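You operate a simulated robot arm through the tools that you are given. There is no shell and no other tool. Be economical: measure what you need, move in short steps, check, and stop when the job is done.

Carry out the task below with a simulated robot arm. There is one attempt and no reset: what you move stays moved.

## Task
Replace both blue stoppers in the board with grey caps.
Fine: stand the stoppers on the mat; sink the caps with the magnet and put it back where it stood. Set down upright: blue magnet.

Only the result counts: the job must be done as asked and must still hold three seconds after the hand-in. Knocking over, shifting, dropping, spilling or breaking anything else fails it. A push-on lid holds only when it is set on centred and level and pressed home; a screw cap is set on level and turned clockwise until tight.

## Robot
A 7-joint arm with a two-finger parallel gripper, fixed in place. Base frame: the origin is at the foot of the arm, x ahead of it, y to its left, z up; the work surface is at about z = 854. Lengths are in mm, angles in rad, forces in N, time in s.
With the tool pointing down near the work surface it reaches from about 240 to 680 mm from the base axis. Its first joint turns from -1.152 to 1.152 rad. Payload 2.4 kg.
Tool frame: the origin (TCP) lies between the finger pads and is the grasp point; the fingertips stand 30 mm ahead of it; z points along the fingers, y is the line along which they close. Largest opening 94 mm; finger width 28, thickness 10; the body of the gripper, 50 by 96 mm, starts 55 mm behind the TCP.
Orientation is told as [roll, pitch, yaw] about the base's x, y, z axes, in that order, counted from this pose: with the fingers straight down and closing along the base's y, the tool's x points along the base's -x, its y along +y and its z along -z.

## Interface
- The arm moves only by the tool send_rows. Its argument "deltas" is a list of rows, each a list of 7 numbers: the shift along the base's x, y, z in mm, then the turn, a rotation vector about the base's x, y, z in rad, then the opening, from 0 (shut) to 1 (fully open). In form: [[tx, ty, tz, wx, wy, wz, fingers], ...]. A call has 1 to 10 rows; each row is the pose to reach, as a shift and turn from the pose commanded when the call began. A row lasts 0.2 s, in which the tool goes at most 50 mm and 0.15 rad; a call with a longer step from one row to the next is refused whole, and so is a gripper value outside its range. A pose out of reach is approached as far as the arm can. The call stops where the force on the tool passes 90 N (or 10 N more than at its start, if that is more) or the arm is blocked; 0.2 s more then pass. Each finger travels about 153 mm/s and halts on what it meets, pressing with about 41 N; the grip force reading is that of the motor and also rises with nothing between the fingers. The clock runs only during rows and for 0.2 s after the last one: add rows that repeat a pose to give the fingers time. It gives the time, the measured TCP pose, the force on the tool (base axes), the opening and the grip force at its end, in the units of the frame above (readings bear some noise), with the torque about the TCP (base axes, N m) and any sound that the robot's microphone picked up.
- Cameras (640 x 400 px; columns grow to the right, rows downward): "scene" is fixed at [38.5, 483.7, 1430.8]; the picture's right is [-0.70, -0.72, 0.00], its down [-0.49, 0.48, -0.73] and it looks along [0.52, -0.51, -0.68] (base axes); focal length 277 px, centre (320, 200). "wrist" rides on the gripper at [76, 14, -103] in the tool frame; the picture's right is [-0.18, 0.98, 0.00], its down [-0.75, -0.14, -0.64] and it looks along [-0.63, -0.12, 0.77] (tool axes); focal length 243 px, centre (320, 200). There is no depth. A picture from a camera that has moved, and an enlarged one, comes with that camera's place and axes in the base frame and with its lens.
- snapshot(camera): a new picture of that camera. No time passes.
- close_up(camera, box): a new picture of the part [left, top, right, bottom] of that camera's present view, enlarged. No time passes.
- finish_job(): hands the job in; it is judged then, once.

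Work in short steps. Places have to be worked out from the pictures, the camera data and where the tool is seen: move nearer, look again, correct. Check each grasp and each placing, and mend what went wrong. You have 120 turns and 64 pictures in all, those below and enlarged ones among them. Open the gripper and draw the arm clear of the work before you hand the job in, unless the task says otherwise; then end with one line.

The tools are called after "Request:" as a command line: name --pt "numbers of a row" for each row, then --argument value for the rest, lists and objects as JSON in quotes. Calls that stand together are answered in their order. send_rows: Moves the arm, as the interface text tells. Its arguments: {"type":"object","properties":{"deltas":{"type":"array","items":{"type":"array","items":{"type":"number"}}}},"required":["deltas"]} The other tools are called the same way: snapshot (camera) takes a picture; close_up (camera, box) takes an enlarged picture of a part of a camera's view; finish_job () hands the job in.

At the start:

```text
time: 0.0
eef_pos: [371.6, 150.2, 1202.6]
orientation: [-0.001, -0.002, 0.0]
force: [0.1, 0.4, 0.3]
torque: [0.0, 0.01, 0.01]
width: 94.0
grip_force: 0.1
```

scene: 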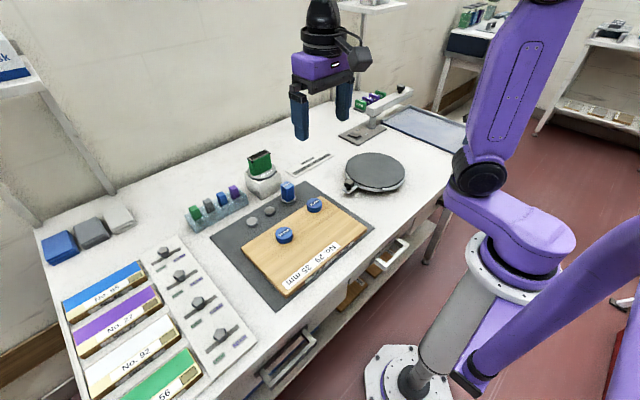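
wrist: 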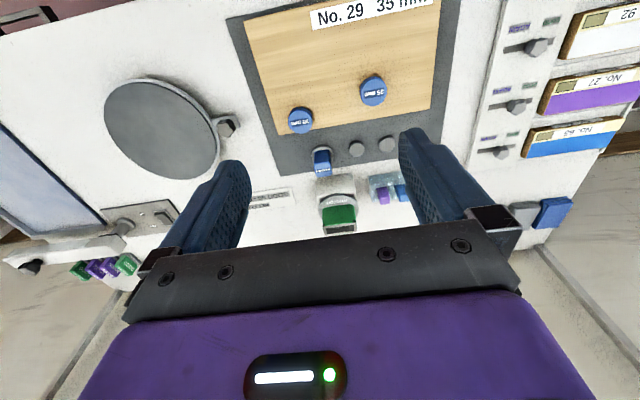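

The board with two blue stoppers, two grey caps and the blue magnet are visible on a dark mat. I enlarge the pictures to see the details.

Request:
close_up --camera "scene" --box '[180, 140, 380, 310]'

Request:
close_up --camera "wrist" --box '[220, 0, 480, 240]'

```text
2.35 times, centred on (280, 225) of scene
camera zoom: at [38.5, 483.7, 1430.8], right [-0.7, -0.72, 0.0], down [-0.49, 0.48, -0.73], along [0.52, -0.51, -0.68], focal length 653 px, centre (414, 141)
```

zoom: 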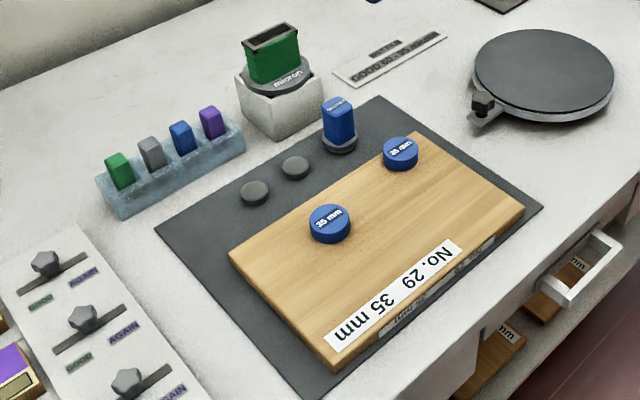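

```text
1.67 times, centred on (350, 120) of wrist
camera zoom: at [296.3, 165.8, 1305.2], right [0.18, 0.98, 0.0], down [0.75, -0.14, 0.64], along [0.63, -0.12, -0.77], focal length 404 px, centre (270, 333)
```

zoom: 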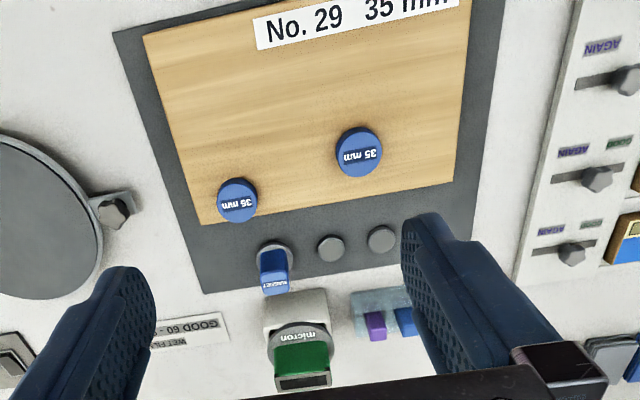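

I estimate: stoppers near (452,102) and (426,228), magnet near (551,123), caps near (544,194) and (542,254). I move lower for a closer look.

Request:
send_rows --pt "12 0 -40 0 0 0 1" --pt "24 0 -80 0 0 0 1" --pt "36 10 -120 0 0 0 1" --pt "48 10 -160 0 0 0 1" --pt "48 10 -160 0 0 0 1"

Request:
snapshot --camera "wrist"

```text
time: 1.2
eef_pos: [414.7, 160.6, 1043.9]
orientation: [0.0, -0.001, 0.002]
force: [0.0, -0.2, -0.3]
torque: [0.01, 0.0, -0.01]
width: 93.8
grip_force: 0.0
```

```text
59 pictures are left
camera wrist: at [339.7, 174.8, 1145.9], right [0.18, 0.98, 0.0], down [0.75, -0.14, 0.64], along [0.63, -0.12, -0.77], focal length 243 px, centre (320, 200)
```

wrist: 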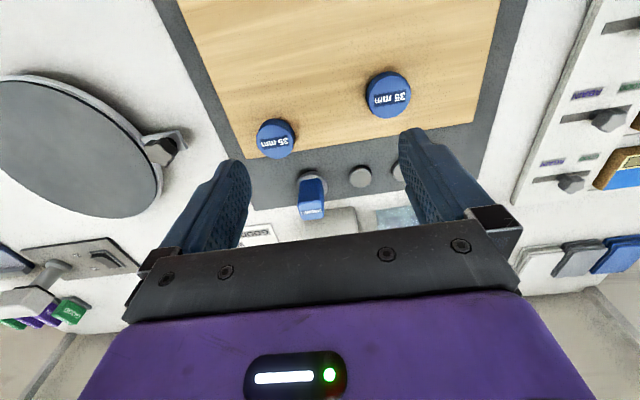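

Clear view. I enlarge the area with stoppers, magnet and caps.

Request:
close_up --camera "wrist" --box '[230, 60, 430, 230]'

Request:
close_up --camera "scene" --box '[235, 170, 335, 250]'

```text
2.35 times, centred on (330, 145) of wrist
camera zoom: at [339.7, 174.8, 1145.9], right [0.18, 0.98, 0.0], down [0.75, -0.14, 0.64], along [0.63, -0.12, -0.77], focal length 571 px, centre (296, 329)
```

zoom: 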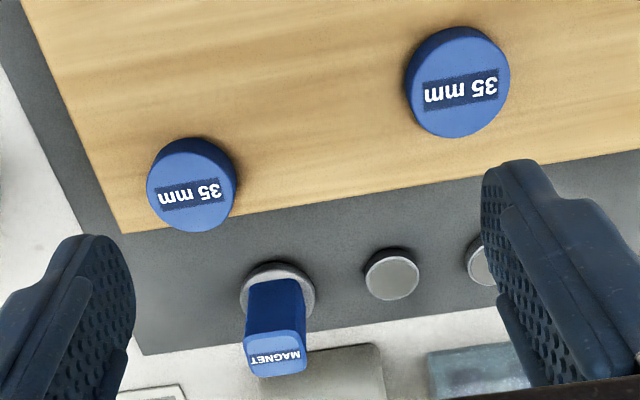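

```text
5.00 times, centred on (285, 210) of scene
camera zoom: at [38.5, 483.7, 1430.8], right [-0.7, -0.72, 0.0], down [-0.49, 0.48, -0.73], along [0.52, -0.51, -0.68], focal length 1387 px, centre (495, 150)
```

zoom: 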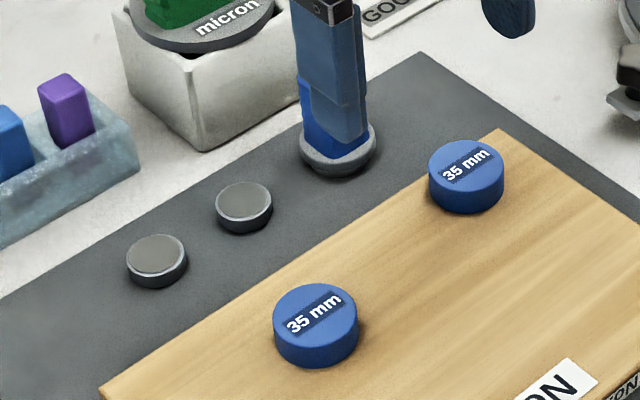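

Triangulating both views: stopper tops z≈893 at A≈(451.5,103) and B≈(426,230), heads ~42 mm wide; magnet handle (539,126.5) top z≈921; caps at (541,196) and (541,255). I move above stopper A.

Request:
send_rows --pt "12 -19 -30 0 0 0 1" --pt "24 -38 -60 0 0 0 1" --pt "37 -57.5 -85 0 0 0 1" --pt "37 -57.5 -110 0 0 0 0.75" --pt "37 -57.5 -110 0 0 0 0.75"

Request:
snapshot --camera "wrist"

Request:
close_up --camera "scene" --box '[255, 160, 355, 240]'

```text
time: 2.4
eef_pos: [453.8, 102.9, 931.0]
orientation: [-0.001, 0.001, 0.003]
force: [-0.2, 1.4, 0.0]
torque: [-0.01, 0.01, 0.0]
width: 70.3
grip_force: 0.0
```

```text
56 pictures are left
camera wrist: at [379.2, 117.2, 1034.0], right [0.18, 0.98, 0.0], down [0.75, -0.14, 0.64], along [0.63, -0.12, -0.77], focal length 243 px, centre (320, 200)
```

wrist: 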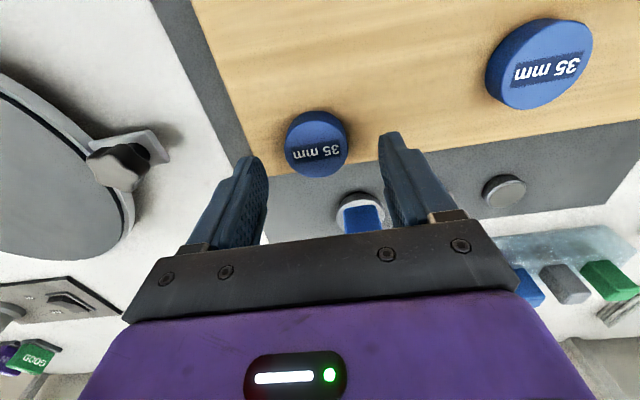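

```text
5.00 times, centred on (305, 200) of scene
camera zoom: at [38.5, 483.7, 1430.8], right [-0.7, -0.72, 0.0], down [-0.49, 0.48, -0.73], along [0.52, -0.51, -0.68], focal length 1387 px, centre (395, 200)
```

zoom: 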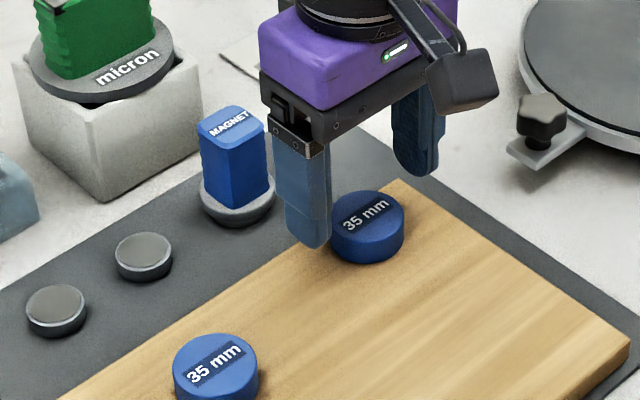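

Stopper A now measures (451,102), so I descend to z≈909 (tips just above the board) and close on the head.

Request:
send_rows --pt "-2 -0.5 -11 0 0 0 0.75" --pt "-2 -0.5 -21 0 0 0 0.75" --pt "-2 -0.5 -21 0 0 0 0.6" --pt "-2 -0.5 -21 0 0 0 0.5" --pt "-2 -0.5 -21 0 0 0 0.4" --pt "-2 -0.5 -21 0 0 0 0.35" --pt "-2 -0.5 -21 0 0 0 0.35"

Request:
close_up --camera "scene" --box '[255, 160, 355, 240]'

```text
time: 4.0
eef_pos: [454.0, 103.9, 911.2]
orientation: [-0.002, -0.001, 0.0]
force: [-0.5, -4.9, 0.8]
torque: [-0.14, 0.0, 0.0]
width: 40.8
grip_force: 40.8
```

```text
5.00 times, centred on (305, 200) of scene
camera zoom: at [38.5, 483.6, 1430.8], right [-0.7, -0.72, 0.0], down [-0.49, 0.48, -0.73], along [0.52, -0.51, -0.68], focal length 1387 px, centre (395, 200)
```

zoom: 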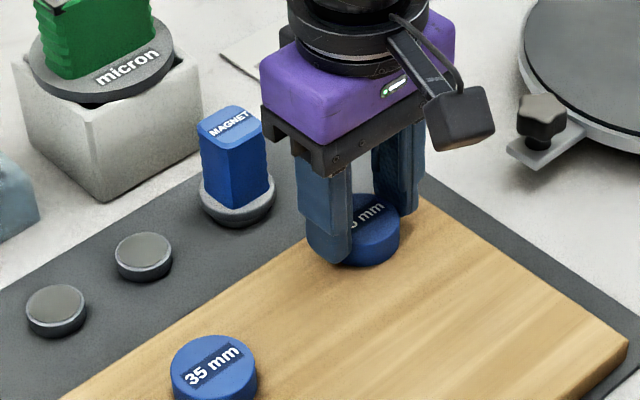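

The head is gripped (40.8 mm). I pull it slowly straight up.

Request:
send_rows --pt "0 0 3 0 0 0 0.35" --pt "0 0 7 0 0 0 0.35" --pt "0 0 12 0 0 0 0.35" --pt "0 0 20 0 0 0 0.35"

Request:
close_up --camera "scene" --box '[255, 160, 355, 240]'

```text
time: 5.0
eef_pos: [453.9, 104.8, 932.9]
orientation: [0.0, 0.0, 0.001]
force: [-0.1, -0.4, -0.9]
torque: [0.02, 0.0, 0.01]
width: 41.0
grip_force: 41.0
```

```text
5.00 times, centred on (305, 200) of scene
camera zoom: at [38.5, 483.7, 1430.8], right [-0.7, -0.72, 0.0], down [-0.49, 0.48, -0.73], along [0.52, -0.51, -0.68], focal length 1387 px, centre (395, 200)
```

zoom: 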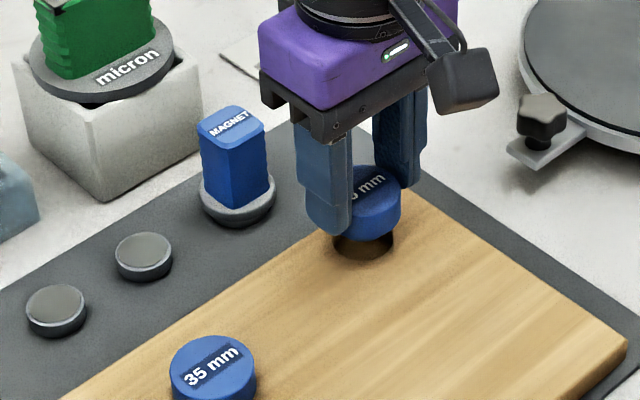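

It came out with little force. I lift further to see the plug's length below.

Request:
send_rows --pt "0 0 20 0 0 0 0.35" --pt "0 0 40 0 0 0 0.35" --pt "0 0 60 0 0 0 0.35" --pt "0 0 60 0 0 0 0.35"

Request:
close_up --camera "scene" --box '[255, 130, 380, 230]'

Request:
close_up --camera "wrist" --box '[220, 40, 420, 240]'

```text
time: 6.0
eef_pos: [453.3, 102.7, 992.1]
orientation: [-0.001, 0.0, 0.001]
force: [0.9, 0.0, -0.5]
torque: [0.02, 0.02, -0.04]
width: 40.8
grip_force: 41.1
```

```text
4.00 times, centred on (318, 180) of scene
camera zoom: at [38.5, 483.7, 1430.8], right [-0.7, -0.72, 0.0], down [-0.49, 0.48, -0.73], along [0.52, -0.51, -0.68], focal length 1110 px, centre (330, 280)
```

zoom: 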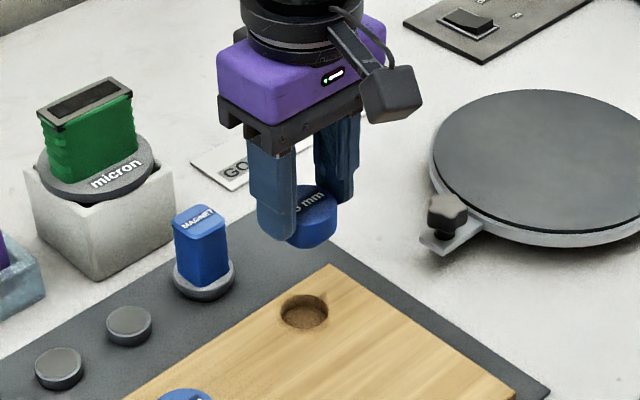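

```text
2.00 times, centred on (320, 140) of wrist
camera zoom: at [377.9, 116.1, 1094.5], right [0.18, 0.98, 0.0], down [0.75, -0.14, 0.64], along [0.63, -0.12, -0.77], focal length 485 px, centre (320, 320)
```

zoom: 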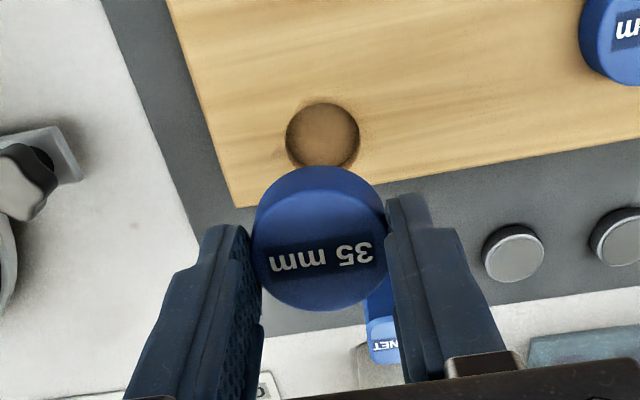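

The stopper is a plain cylinder with its bottom about 10 mm below the fingertips; the hole is visible and blind. I carry it to a free mat place near (505,68) and lower it.

Request:
send_rows --pt "25 -17 0 0 0 0 0.35" --pt "51 -35 0 0 0 0 0.35" --pt "51 -35 -40 0 0 0 0.35" --pt "51 -35 -75 0 0 0 0.35" --pt "51 -35 -86 0 0 0 0.35" --pt "51 -35 -86 0 0 0 0.35"

Request:
close_up --camera "scene" --box '[255, 130, 380, 230]'

```text
time: 7.4
eef_pos: [505.7, 71.7, 905.7]
orientation: [-0.001, -0.001, 0.001]
force: [-0.3, -0.3, -0.2]
torque: [-0.01, -0.01, 0.02]
width: 40.9
grip_force: 41.1
```

```text
4.00 times, centred on (318, 180) of scene
camera zoom: at [38.5, 483.7, 1430.8], right [-0.7, -0.72, 0.0], down [-0.49, 0.48, -0.73], along [0.52, -0.51, -0.68], focal length 1110 px, centre (330, 280)
```

zoom: 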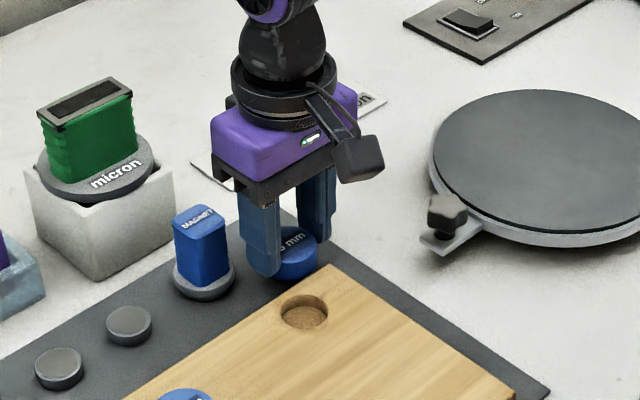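

Still no contact at TCP z≈905.7; I lower in small steps.

Request:
send_rows --pt "0 0 -3 0 0 0 0.35" --pt "0 0 -5 0 0 0 0.35" --pt "0 0 -6.5 0 0 0 0.35" --pt "0 0 -8 0 0 0 0.35"

```text
time: 8.4
eef_pos: [506.1, 68.8, 899.2]
orientation: [0.0, -0.004, 0.002]
force: [-8.9, 1.5, 32.0]
torque: [0.03, 0.35, 0.04]
width: 41.2
grip_force: 40.9
```

Contact (32 N). I check that it rests flat on the mat and not on the board edge before releasing.

Request:
close_up --camera "wrist" --box '[220, 40, 420, 240]'

Request:
close_up --camera "scene" --box '[275, 160, 355, 220]'

```text
2.00 times, centred on (320, 140) of wrist
camera zoom: at [430.2, 83.8, 1001.2], right [0.18, 0.98, 0.0], down [0.75, -0.14, 0.64], along [0.63, -0.12, -0.77], focal length 485 px, centre (320, 320)
```

zoom: 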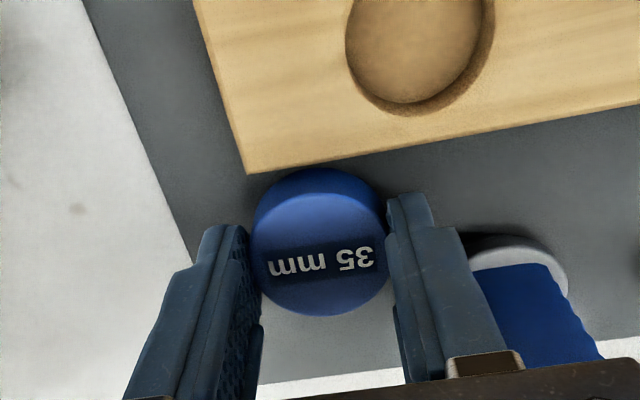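

```text
6.67 times, centred on (315, 190) of scene
camera zoom: at [37.8, 483.7, 1430.8], right [-0.7, -0.72, 0.0], down [-0.49, 0.48, -0.73], along [0.52, -0.51, -0.68], focal length 1849 px, centre (353, 267)
```

zoom: 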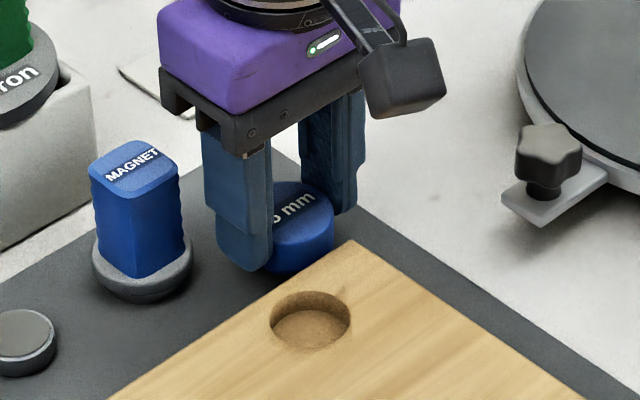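

It stands on the mat clear of the board edge. I release and rise, then look.

Request:
send_rows --pt "0 0 2 0 0 0 0.35" --pt "0 0 2 0 0 0 0.5" --pt "0 0 2 0 0 0 0.6" --pt "0 0 2 0 0 0 0.6" --pt "0 0 30 0 0 0 0.6" --pt "0 0 65 0 0 0 0.7" --pt "0 0 65 0 0 0 0.75"

Request:
close_up --camera "scene" --box '[255, 150, 355, 230]'

```text
time: 10.0
eef_pos: [505.2, 66.5, 960.7]
orientation: [0.0, 0.001, 0.001]
force: [-0.4, -0.9, 0.6]
torque: [0.0, 0.03, -0.03]
width: 70.6
grip_force: 0.0
```

```text
5.00 times, centred on (305, 190) of scene
camera zoom: at [38.5, 483.7, 1430.8], right [-0.7, -0.72, 0.0], down [-0.49, 0.48, -0.73], along [0.52, -0.51, -0.68], focal length 1387 px, centre (395, 250)
```

zoom: 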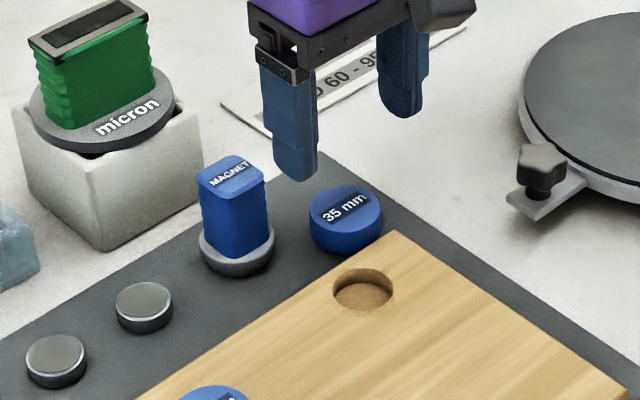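

Stopper A stands upright on the mat. Next I move above stopper B at (426,230).

Request:
send_rows --pt "-40 10 10 0 0 0 0.75" --pt "-80 35 10 0 0 0 0.75" --pt "-80 80 10 0 0 0 0.75" --pt "-80 125 10 0 0 0 0.75" --pt "-80 163 0 0 0 0 0.75" --pt "-80 163 -30 0 0 0 0.75" --pt "-80 163 -30 0 0 0 0.75"

Request:
snapshot --camera "wrist"

```text
time: 11.6
eef_pos: [423.9, 232.7, 932.0]
orientation: [0.0, -0.001, 0.0]
force: [0.1, 0.3, -0.2]
torque: [-0.02, -0.04, 0.03]
width: 70.5
grip_force: 0.0
```

```text
46 pictures are left
camera wrist: at [348.0, 246.9, 1035.2], right [0.18, 0.98, 0.0], down [0.75, -0.14, 0.64], along [0.63, -0.12, -0.77], focal length 243 px, centre (320, 200)
```

wrist: 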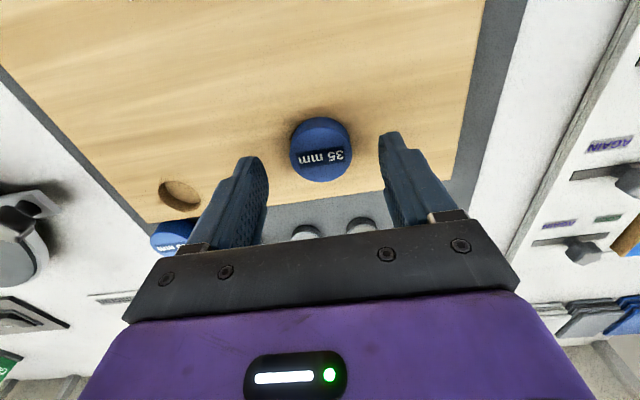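

Stopper B is centred under the fingers. I descend 21 mm and close.

Request:
send_rows --pt "0 0 -11 0 0 0 0.75" --pt "0 0 -21 0 0 0 0.75" --pt "0 0 -21 0 0 0 0.6" --pt "0 0 -21 0 0 0 0.5" --pt "0 0 -21 0 0 0 0.4" --pt "0 0 -21 0 0 0 0.35" --pt "0 0 -21 0 0 0 0.35"

Request:
send_rows --pt "0 0 3 0 0 0 0.35" --pt "0 0 7 0 0 0 0.35" --pt "0 0 12 0 0 0 0.35" --pt "0 0 40 0 0 0 0.35" --pt "0 0 80 0 0 0 0.35"

Request:
close_up --camera "scene" --box '[220, 140, 345, 240]'

```text
time: 13.2
eef_pos: [424.5, 231.1, 911.5]
orientation: [0.001, 0.001, 0.0]
force: [-0.3, -0.5, 0.2]
torque: [0.0, 0.0, 0.0]
width: 41.2
grip_force: 40.9
```

```text
time: 14.4
eef_pos: [423.3, 231.2, 991.6]
orientation: [-0.001, -0.001, -0.001]
force: [-0.3, 0.1, -0.8]
torque: [-0.02, 0.03, 0.01]
width: 41.0
grip_force: 40.9
```

```text
4.00 times, centred on (282, 190) of scene
camera zoom: at [38.5, 483.7, 1430.8], right [-0.7, -0.72, 0.0], down [-0.49, 0.48, -0.73], along [0.52, -0.51, -0.68], focal length 1110 px, centre (470, 240)
```

zoom: 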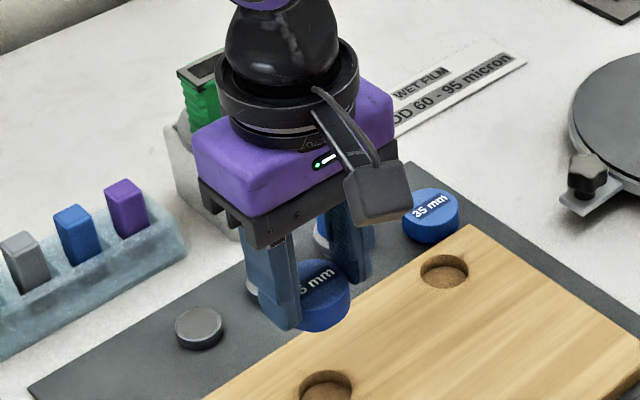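

Stopper B is out. I carry it to the free mat place at about (508,320) and lower it.

Request:
send_rows --pt "33 35 0 0 0 0 0.35" --pt "66 68 0 0 0 0 0.35" --pt "82 90 0 0 0 0 0.35" --pt "82 90 -40 0 0 0 0.35" --pt "82 90 -80 0 0 0 0.35" --pt "82 90 -87 0 0 0 0.35" --pt "82 90 -90 0 0 0 0.35" --pt "82 90 -92 0 0 0 0.35" --pt "82 90 -93.5 0 0 0 0.35"

Request:
close_up --camera "scene" --box '[190, 180, 290, 260]'

```text
time: 16.4
eef_pos: [509.2, 322.6, 901.5]
orientation: [0.002, -0.005, 0.0]
force: [-5.6, -5.4, 34.8]
torque: [-0.22, 0.08, -0.04]
width: 41.1
grip_force: 41.7
```

```text
5.00 times, centred on (240, 220) of scene
camera zoom: at [37.8, 483.2, 1431.0], right [-0.7, -0.72, 0.0], down [-0.49, 0.48, -0.73], along [0.52, -0.51, -0.68], focal length 1387 px, centre (720, 100)
```

zoom: 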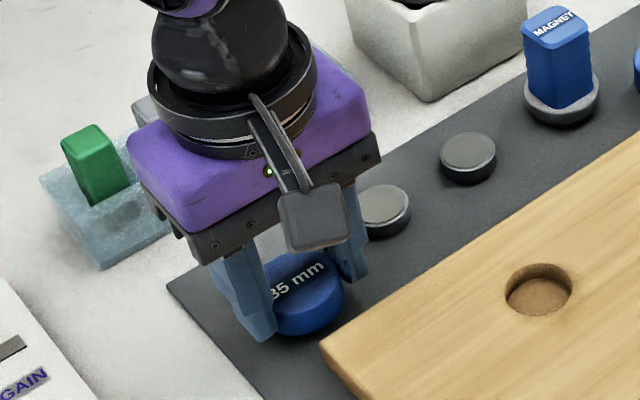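

It touches the mat (35 N) and sits clear of the board. I release and rise.

Request:
send_rows --pt "0 0 2 0 0 0 0.35" --pt "0 0 2 0 0 0 0.5" --pt "0 0 2 0 0 0 0.6" --pt "0 0 2 0 0 0 0.6" --pt "0 0 35 0 0 0 0.6" --pt "0 0 80 0 0 0 0.7" --pt "0 0 80 0 0 0 0.7"

Request:
close_up --camera "scene" --box '[190, 160, 340, 280]'

```text
time: 18.0
eef_pos: [508.1, 320.2, 980.7]
orientation: [0.0, 0.0, -0.002]
force: [0.4, 0.3, 0.8]
torque: [0.0, -0.02, -0.01]
width: 65.8
grip_force: 0.1
```

```text
3.33 times, centred on (265, 220) of scene
camera zoom: at [38.5, 483.7, 1430.8], right [-0.7, -0.72, 0.0], down [-0.49, 0.48, -0.73], along [0.52, -0.51, -0.68], focal length 925 px, centre (503, 133)
```

zoom: 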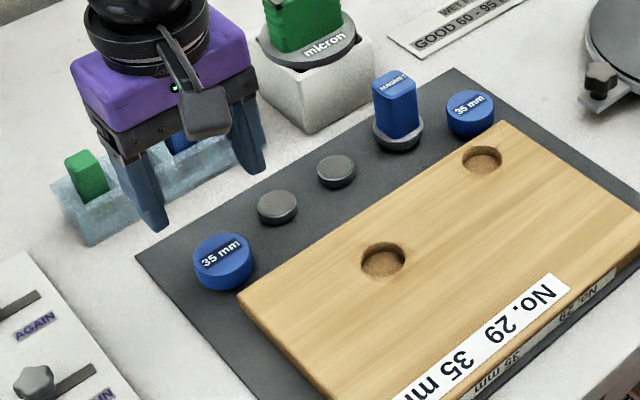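

Both stoppers stand. I move to a spot above the middle to measure holes, caps and magnet accurately in one view.

Request:
send_rows --pt "-20 -40 20 0 0 0 0.8" --pt "-40 -80 40 0 0 0 1" --pt "-40 -120 40 0 0 0 1" --pt "-40 -150 40 0 0 0 1" --pt "-40 -150 40 0 0 0 1"

Request:
close_up --camera "wrist" --box '[160, 20, 480, 220]'

```text
time: 19.2
eef_pos: [466.7, 172.9, 1019.6]
orientation: [-0.001, -0.001, 0.002]
force: [-0.3, 0.5, 0.1]
torque: [-0.01, 0.01, 0.04]
width: 94.2
grip_force: 0.1
```

```text
2.00 times, centred on (320, 120) of wrist
camera zoom: at [391.9, 187.6, 1121.8], right [0.18, 0.98, 0.0], down [0.75, -0.14, 0.64], along [0.63, -0.12, -0.77], focal length 485 px, centre (320, 360)
```

zoom: 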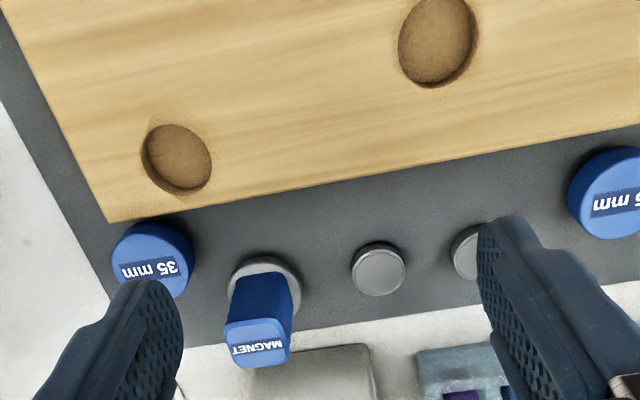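

Using commanded poses as reference, hole A ≈(454.5,102), magnet ≈(539,124.5). I move above the magnet handle, still clear of it, and check centring.

Request:
send_rows --pt "30 -20 -15 0 0 0 1" --pt "60 -40 -30 0 0 0 0.9" --pt "71.4 -45.7 -50 0 0 0 0.85" --pt "71.4 -45.7 -50 0 0 0 0.85"

Request:
close_up --camera "wrist" --box '[160, 80, 480, 280]'

Request:
close_up --camera "scene" --box '[240, 140, 340, 220]'

```text
time: 20.2
eef_pos: [538.8, 128.1, 967.1]
orientation: [0.0, -0.001, 0.003]
force: [-0.2, 0.7, 0.2]
torque: [0.01, -0.03, 0.0]
width: 79.8
grip_force: 0.0
```

```text
2.00 times, centred on (320, 180) of wrist
camera zoom: at [465.0, 142.1, 1069.7], right [0.18, 0.98, 0.0], down [0.75, -0.14, 0.64], along [0.63, -0.12, -0.77], focal length 485 px, centre (320, 240)
```

zoom: 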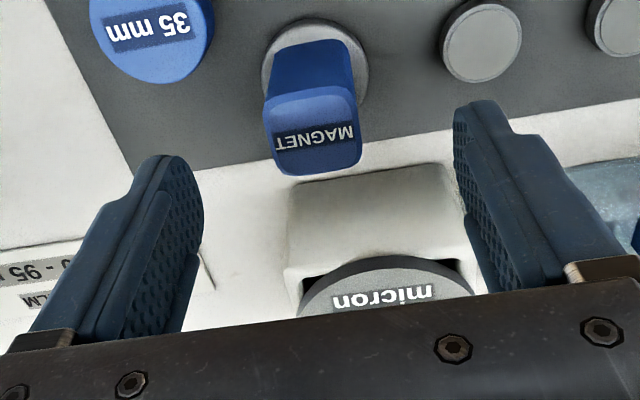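

```text
5.00 times, centred on (290, 180) of scene
camera zoom: at [38.5, 483.7, 1430.8], right [-0.7, -0.72, 0.0], down [-0.49, 0.48, -0.73], along [0.52, -0.51, -0.68], focal length 1387 px, centre (470, 300)
```

zoom: 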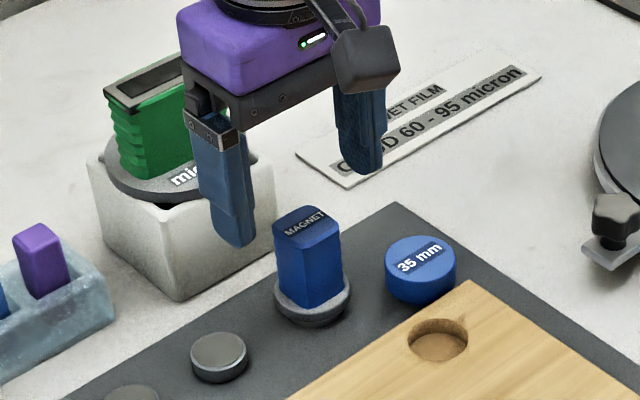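

The handle centre sits at y≈122.5, x≈539.5 (about 30 mm wide). I narrow the opening to stay clear of stopper A, descend to z≈905 and close.

Request:
send_rows --pt "0.5 -2 -10 0 0 0 0.5" --pt "0.5 -2 -10 0 0 0 0.5" --pt "0.5 -2 -10 0 0 0 0.5" --pt "0.5 -2 -40 0 0 0 0.5" --pt "0.5 -2 -62 0 0 0 0.5" --pt "0.5 -2 -62 0 0 0 0.5"

Request:
close_up --camera "scene" --box '[240, 140, 340, 220]'

Request:
close_up --camera "wrist" --box '[160, 80, 480, 280]'

```text
time: 21.6
eef_pos: [538.7, 123.0, 904.3]
orientation: [0.0, -0.001, 0.0]
force: [0.0, 0.5, 0.2]
torque: [0.03, 0.02, -0.01]
width: 47.1
grip_force: 0.1
```

```text
5.00 times, centred on (290, 180) of scene
camera zoom: at [38.5, 483.7, 1430.8], right [-0.7, -0.72, 0.0], down [-0.49, 0.48, -0.73], along [0.52, -0.51, -0.68], focal length 1387 px, centre (470, 300)
```

zoom: 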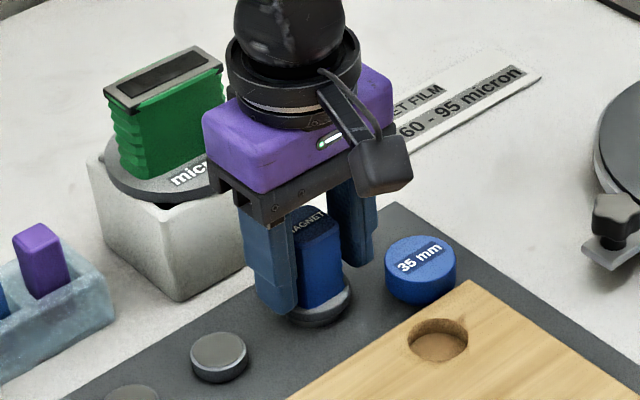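

```text
2.00 times, centred on (320, 180) of wrist
camera zoom: at [463.9, 137.6, 1006.9], right [0.18, 0.98, 0.0], down [0.75, -0.14, 0.64], along [0.63, -0.12, -0.77], focal length 485 px, centre (320, 240)
```

zoom: 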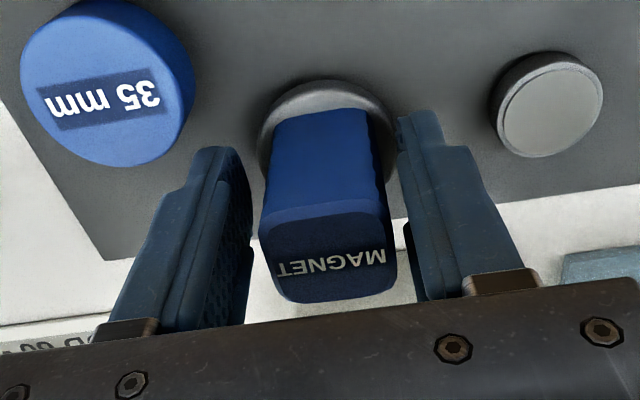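

The handle is between the fingers. I close and lift slightly, straight up.

Request:
send_rows --pt "0 0 0 0 0 0 0.42" --pt "0 0 0 0 0 0 0.35" --pt "0 0 0 0 0 0 0.3" --pt "0 0 0 0 0 0 0.22" --pt "0 0 0 0 0 0 0.22"

Request:
send_rows --pt "0 0 5 0 0 0 0.22" --pt "0 0 30 0 0 0 0.22" --pt "0 0 60 0 0 0 0.22" --pt "0 0 60 0 0 0 0.22"

Request:
close_up --camera "scene" --box '[240, 140, 340, 220]'

```text
time: 22.8
eef_pos: [539.6, 123.4, 905.4]
orientation: [0.0, 0.0, -0.001]
force: [0.8, 0.2, 0.2]
torque: [0.04, -0.02, 0.0]
width: 35.7
grip_force: 41.1
```

```text
time: 23.8
eef_pos: [538.1, 124.2, 964.4]
orientation: [0.001, 0.0, 0.0]
force: [0.0, 0.0, -1.5]
torque: [0.0, 0.0, -0.02]
width: 35.6
grip_force: 40.7
```

```text
5.00 times, centred on (290, 180) of scene
camera zoom: at [38.5, 483.7, 1430.8], right [-0.7, -0.72, 0.0], down [-0.49, 0.48, -0.73], along [0.52, -0.51, -0.68], focal length 1387 px, centre (470, 300)
```

zoom: 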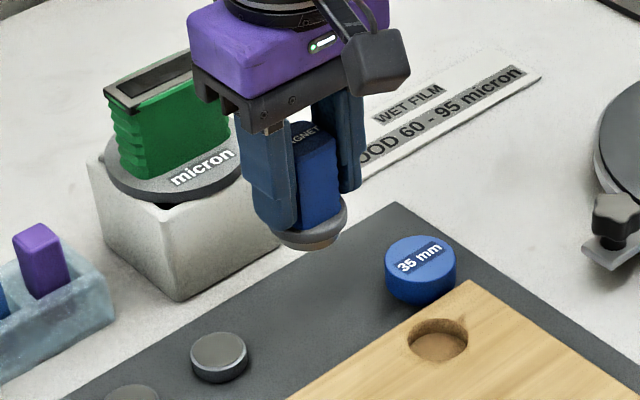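

The magnet is held (home grasp pose: 539.5,122.5,906.1). I move it above cap 1 near (540,193.5), keeping ~20 mm clearance, and check alignment.

Request:
send_rows --pt "0 35 0 0 0 0 0.22" --pt "0.5 71 0 0 0 0 0.22" --pt "0.5 71 -30 0 0 0 0.22" --pt "0.5 71 -30 0 0 0 0.22"

Request:
close_up --camera "scene" --box '[235, 160, 315, 224]'

Request:
close_up --camera "wrist" --box '[220, 80, 460, 230]'

```text
time: 24.8
eef_pos: [537.7, 195.4, 936.0]
orientation: [0.0, -0.001, 0.001]
force: [-0.7, 0.4, -0.8]
torque: [-0.01, -0.02, 0.02]
width: 35.5
grip_force: 41.5
```

```text
6.25 times, centred on (275, 192) of scene
camera zoom: at [38.5, 483.7, 1430.8], right [-0.7, -0.72, 0.0], down [-0.49, 0.48, -0.73], along [0.52, -0.51, -0.68], focal length 1734 px, centre (601, 250)
```

zoom: 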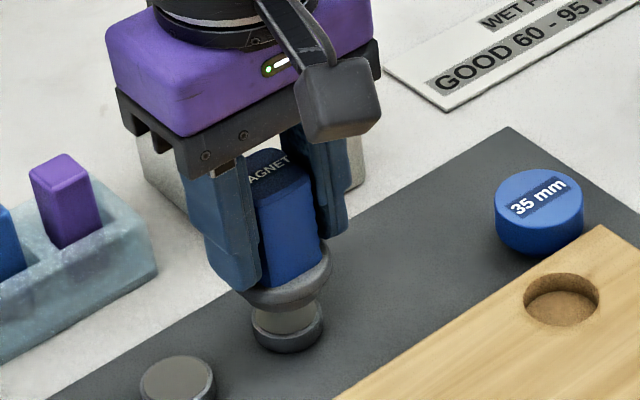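

```text
2.67 times, centred on (340, 155) of wrist
camera zoom: at [462.3, 209.4, 1038.5], right [0.18, 0.98, 0.0], down [0.75, -0.14, 0.64], along [0.63, -0.12, -0.77], focal length 647 px, centre (267, 320)
```

zoom: 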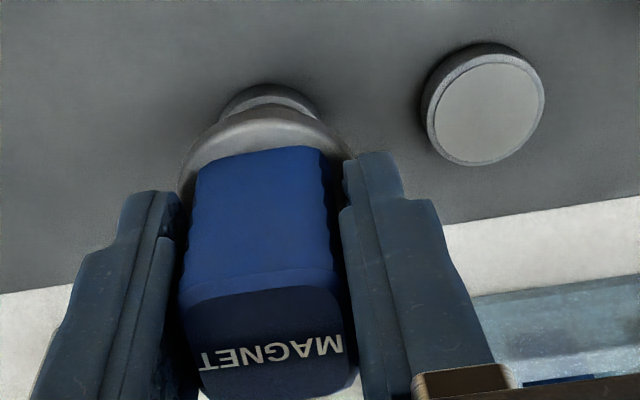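

Both views show the magnet lined up over cap 1 within about a millimetre. I lower it gently onto the cap.

Request:
send_rows --pt "0 0 -10 0 0 0 0.22" --pt "0 0 -16 0 0 0 0.22" --pt "0 0 -18 0 0 0 0.22" --pt "0 0 -19.5 0 0 0 0.22" --pt "0 0 -20.5 0 0 0 0.22"

Request:
close_up --camera "scene" --box '[235, 160, 315, 224]'

```text
time: 26.0
eef_pos: [538.8, 194.1, 917.7]
orientation: [0.0, -0.002, 0.001]
force: [-3.4, 0.6, 10.6]
torque: [0.02, 0.15, 0.0]
width: 35.8
grip_force: 41.1
```

```text
6.25 times, centred on (275, 192) of scene
camera zoom: at [38.3, 483.7, 1430.8], right [-0.7, -0.72, 0.0], down [-0.49, 0.48, -0.73], along [0.52, -0.51, -0.68], focal length 1734 px, centre (601, 250)
```

zoom: 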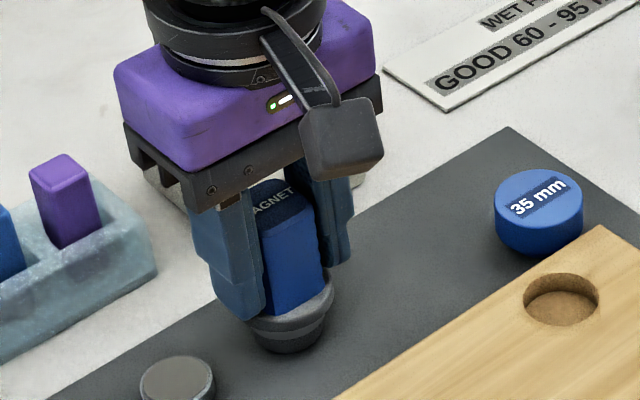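

Contact with 10 N. I lift and check the cap hangs centred.

Request:
send_rows --pt "0 0 5 0 0 0 0.22" --pt "0 0 30 0 0 0 0.22" --pt "0 0 60 0 0 0 0.22" --pt "0 0 60 0 0 0 0.22"

Request:
close_up --camera "scene" --box '[235, 140, 315, 204]'

Request:
close_up --camera "wrist" --box '[220, 80, 460, 230]'

```text
time: 27.0
eef_pos: [541.5, 195.9, 975.7]
orientation: [-0.001, 0.0, 0.0]
force: [-0.6, 0.0, -2.0]
torque: [-0.02, 0.01, -0.03]
width: 35.8
grip_force: 41.4
```

```text
6.25 times, centred on (275, 172) of scene
camera zoom: at [38.5, 483.7, 1430.8], right [-0.7, -0.72, 0.0], down [-0.49, 0.48, -0.73], along [0.52, -0.51, -0.68], focal length 1734 px, centre (601, 375)
```

zoom: 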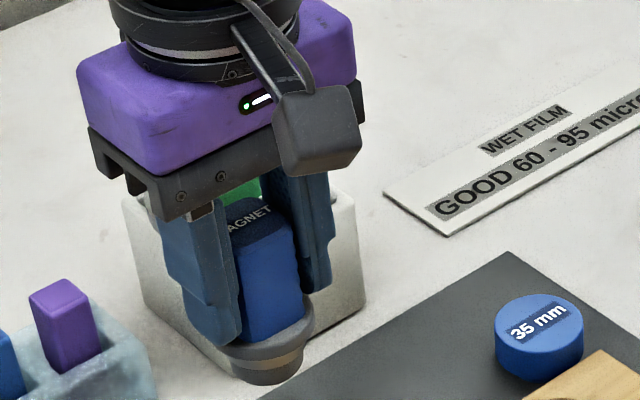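

```text
2.67 times, centred on (340, 155) of wrist
camera zoom: at [465.5, 210.6, 1078.1], right [0.18, 0.98, 0.0], down [0.75, -0.14, 0.64], along [0.63, -0.12, -0.77], focal length 647 px, centre (267, 320)
```

zoom: 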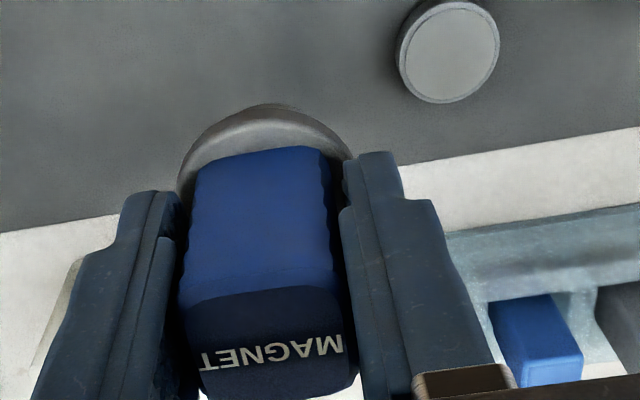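

Cap 1 hangs on the magnet, looks centred. I carry it over hole B (425.6,230.2) and hover at TCP z≈955.

Request:
send_rows --pt "-38 12 0 0 0 0 0.22" --pt "-76 24 0 0 0 0 0.22" --pt "-114.4 36.7 0 0 0 0 0.22" --pt "-114.4 36.7 -20 0 0 0 0.22" --pt "-114.4 36.7 -20 0 0 0 0.22"

Request:
close_up --camera "scene" --box '[245, 190, 325, 254]'

Request:
close_up --camera "wrist" --box '[220, 80, 460, 230]'

```text
time: 28.2
eef_pos: [424.5, 232.3, 955.3]
orientation: [0.001, -0.001, -0.001]
force: [-0.7, 0.2, -1.4]
torque: [0.02, -0.02, 0.0]
width: 35.6
grip_force: 41.0
```

```text
6.25 times, centred on (285, 222) of scene
camera zoom: at [38.5, 483.7, 1430.8], right [-0.7, -0.72, 0.0], down [-0.49, 0.48, -0.73], along [0.52, -0.51, -0.68], focal length 1734 px, centre (539, 62)
```

zoom: 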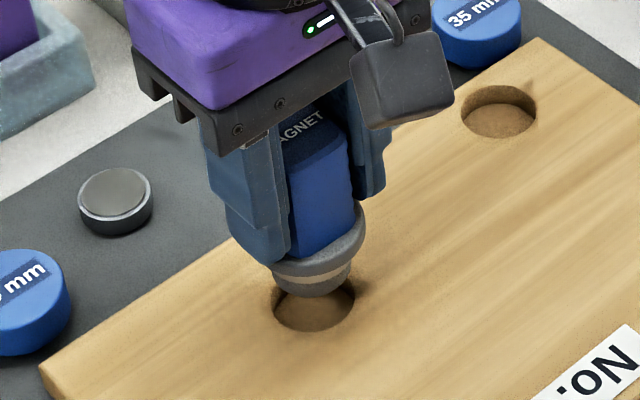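

```text
2.67 times, centred on (340, 155) of wrist
camera zoom: at [349.4, 246.1, 1057.9], right [0.18, 0.98, 0.0], down [0.75, -0.14, 0.64], along [0.63, -0.12, -0.77], focal length 647 px, centre (267, 320)
```

zoom: 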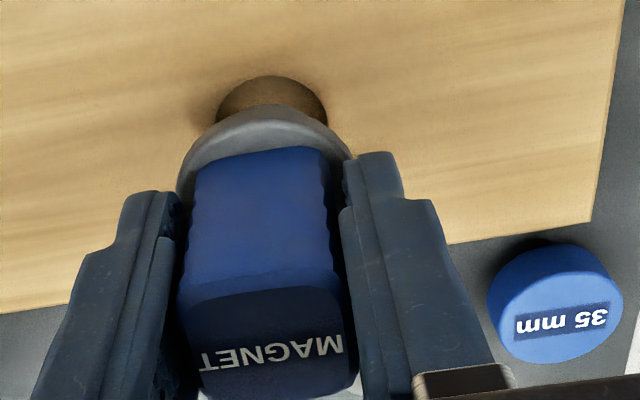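

Comparing both views, the cap needs about −1.6 mm in x and +1.4 mm in y to be over the hole. I apply that, descend to just above the board, and look again.

Request:
send_rows --pt "-1.6 1.4 -6 0 0 0 0.22" --pt "-1.6 1.4 -13 0 0 0 0.22" --pt "-1.6 1.4 -13 0 0 0 0.22"

Request:
close_up --camera "scene" --box '[265, 200, 315, 240]'

Request:
close_up --camera "wrist" --box '[270, 90, 370, 150]'

```text
time: 29.0
eef_pos: [424.7, 233.4, 942.3]
orientation: [0.0, -0.001, 0.001]
force: [0.1, -0.3, -0.6]
torque: [-0.01, 0.03, 0.0]
width: 35.8
grip_force: 41.0
```

```text
10.00 times, centred on (290, 220) of scene
camera zoom: at [38.5, 483.7, 1430.8], right [-0.7, -0.72, 0.0], down [-0.49, 0.48, -0.73], along [0.52, -0.51, -0.68], focal length 2774 px, centre (620, 0)
```

zoom: 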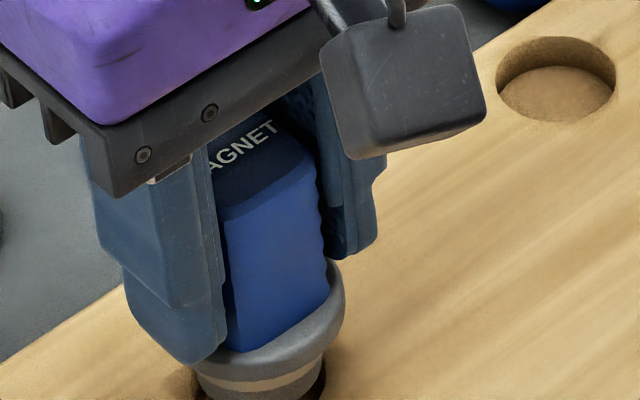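

```text
6.40 times, centred on (320, 120) of wrist
camera zoom: at [348.3, 247.5, 1045.4], right [0.18, 0.98, 0.0], down [0.75, -0.14, 0.64], along [0.63, -0.12, -0.77], focal length 1553 px, centre (320, 712)
```

zoom: 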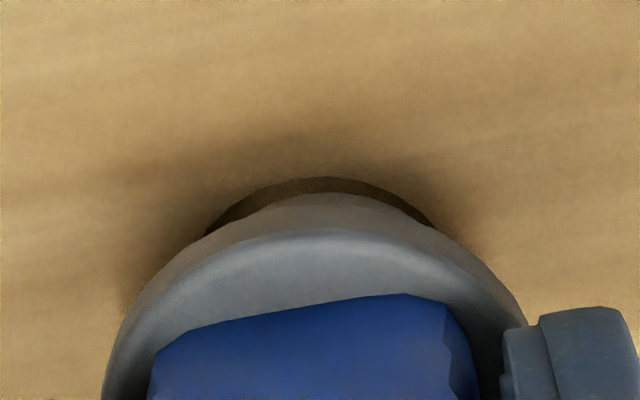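

Wrist view shows the hole nearly symmetric about the magnet. I look at the lower part in the scene view.

Request:
close_up --camera "scene" --box '[270, 220, 310, 250]'

```text
13.33 times, centred on (290, 235) of scene
camera zoom: at [38.5, 483.7, 1430.8], right [-0.7, -0.72, 0.0], down [-0.49, 0.48, -0.73], along [0.52, -0.51, -0.68], focal length 3698 px, centre (720, -267)
```

zoom: 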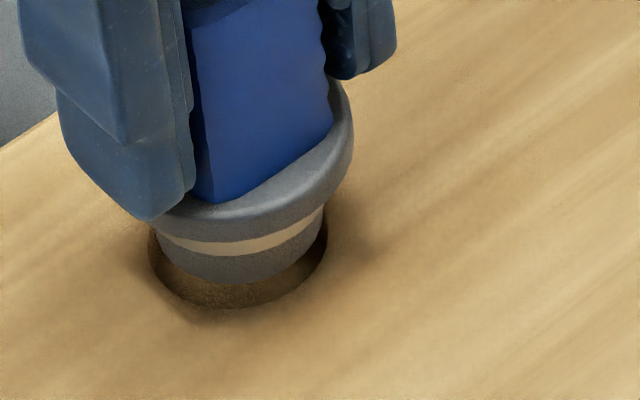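

The cap hangs ~6 mm above the hole, about 1 mm too far right in this view. I correct by (+0.4,+0.8) and lower in.

Request:
send_rows --pt "0.4 0.8 -2 0 0 0 0.22" --pt "0.4 0.8 -5 0 0 0 0.22" --pt "0.4 0.8 -8 0 0 0 0.22" --pt "0.4 0.8 -10 0 0 0 0.22"

Request:
close_up --camera "scene" --box '[270, 220, 310, 250]'

```text
time: 30.0
eef_pos: [423.7, 234.8, 932.6]
orientation: [0.0, -0.002, 0.0]
force: [1.6, -0.2, 2.1]
torque: [-0.01, -0.06, 0.02]
width: 35.5
grip_force: 41.3
```

```text
13.33 times, centred on (290, 235) of scene
camera zoom: at [38.5, 483.7, 1430.8], right [-0.7, -0.72, 0.0], down [-0.49, 0.48, -0.73], along [0.52, -0.51, -0.68], focal length 3698 px, centre (720, -267)
```

zoom: 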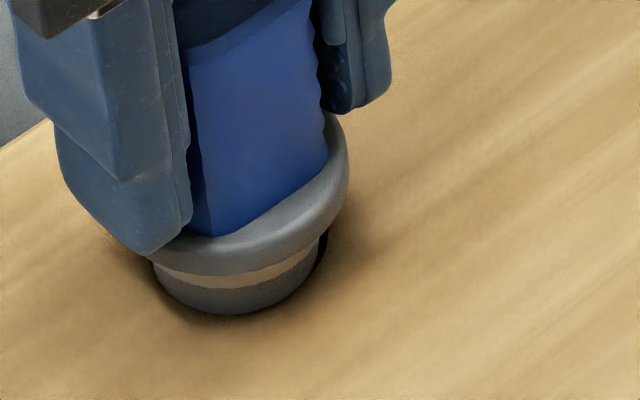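

The cap appears to enter the hole (only 2 N). I continue down slowly and watch the force.

Request:
send_rows --pt "0 0 -1 0 0 0 0.22" --pt "0 0 -2 0 0 0 0.22" --pt "0 0 -3 0 0 0 0.22"

Request:
close_up --camera "scene" --box '[270, 220, 310, 250]'

```text
time: 30.8
eef_pos: [424.5, 233.9, 931.2]
orientation: [0.0, 0.002, 0.001]
force: [-0.6, -0.8, -0.9]
torque: [0.04, 0.01, -0.05]
width: 35.8
grip_force: 41.0
```

```text
13.33 times, centred on (290, 235) of scene
camera zoom: at [38.5, 483.7, 1430.8], right [-0.7, -0.72, 0.0], down [-0.49, 0.48, -0.73], along [0.52, -0.51, -0.68], focal length 3698 px, centre (720, -267)
```

zoom: 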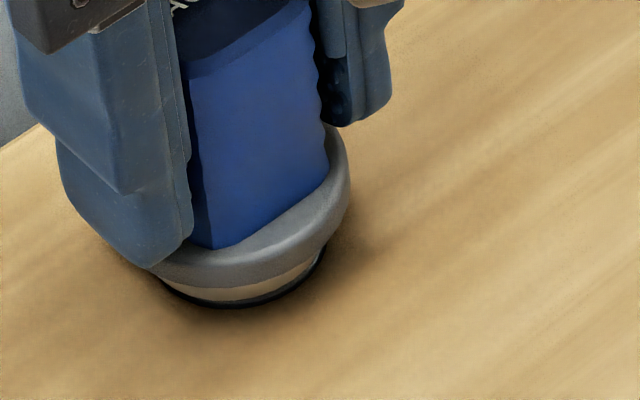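

The cap is now inside the hole. I continue down until it bottoms out.

Request:
send_rows --pt "0 0 -1.5 0 0 0 0.22" --pt "0 0 -3 0 0 0 0.22" --pt "0 0 -4 0 0 0 0.22" --pt "0 0 -5 0 0 0 0.22"

Request:
close_up --camera "scene" --box '[270, 220, 310, 250]'

```text
time: 31.8
eef_pos: [423.0, 234.2, 925.0]
orientation: [0.0, -0.002, -0.001]
force: [-0.1, 0.7, -0.9]
torque: [-0.01, -0.01, -0.01]
width: 35.9
grip_force: 40.9
```

```text
13.33 times, centred on (290, 235) of scene
camera zoom: at [38.5, 483.7, 1430.8], right [-0.7, -0.72, 0.0], down [-0.49, 0.48, -0.73], along [0.52, -0.51, -0.68], focal length 3698 px, centre (720, -267)
```

zoom: 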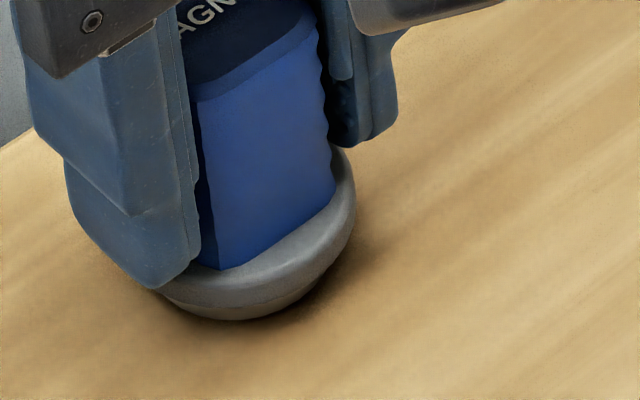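

No contact yet (TCP 925). I keep lowering.

Request:
send_rows --pt "0 0 -1 0 0 0 0.22" --pt "0 0 -2 0 0 0 0.22" --pt "0 0 -3 0 0 0 0.22" --pt "0 0 -4 0 0 0 0.22"

```text
time: 32.8
eef_pos: [424.4, 233.5, 922.9]
orientation: [0.002, -0.003, 0.0]
force: [-3.2, -1.4, 30.5]
torque: [-0.18, 0.26, 0.04]
width: 35.6
grip_force: 40.9
```

Contact, 30 N. I press slightly more to see whether it's fully home.

Request:
send_rows --pt "0 0 -1 0 0 0 0.22" --pt "0 0 -2 0 0 0 0.22" --pt "0 0 -2 0 0 0 0.22"

Request:
close_up --camera "scene" --box '[270, 220, 310, 250]'

```text
time: 33.6
eef_pos: [425.0, 233.2, 919.6]
orientation: [0.002, -0.007, -0.001]
force: [0.5, -1.0, 43.0]
torque: [-0.03, -0.13, 0.02]
width: 35.6
grip_force: 40.9
```

```text
13.33 times, centred on (290, 235) of scene
camera zoom: at [37.9, 483.4, 1430.9], right [-0.7, -0.72, 0.0], down [-0.49, 0.48, -0.73], along [0.52, -0.51, -0.68], focal length 3698 px, centre (720, -267)
```

zoom: 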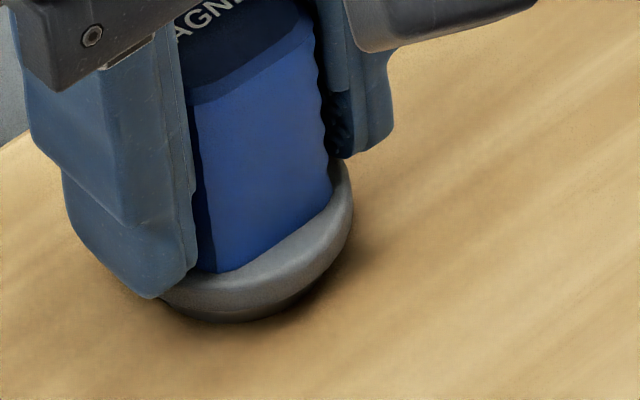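

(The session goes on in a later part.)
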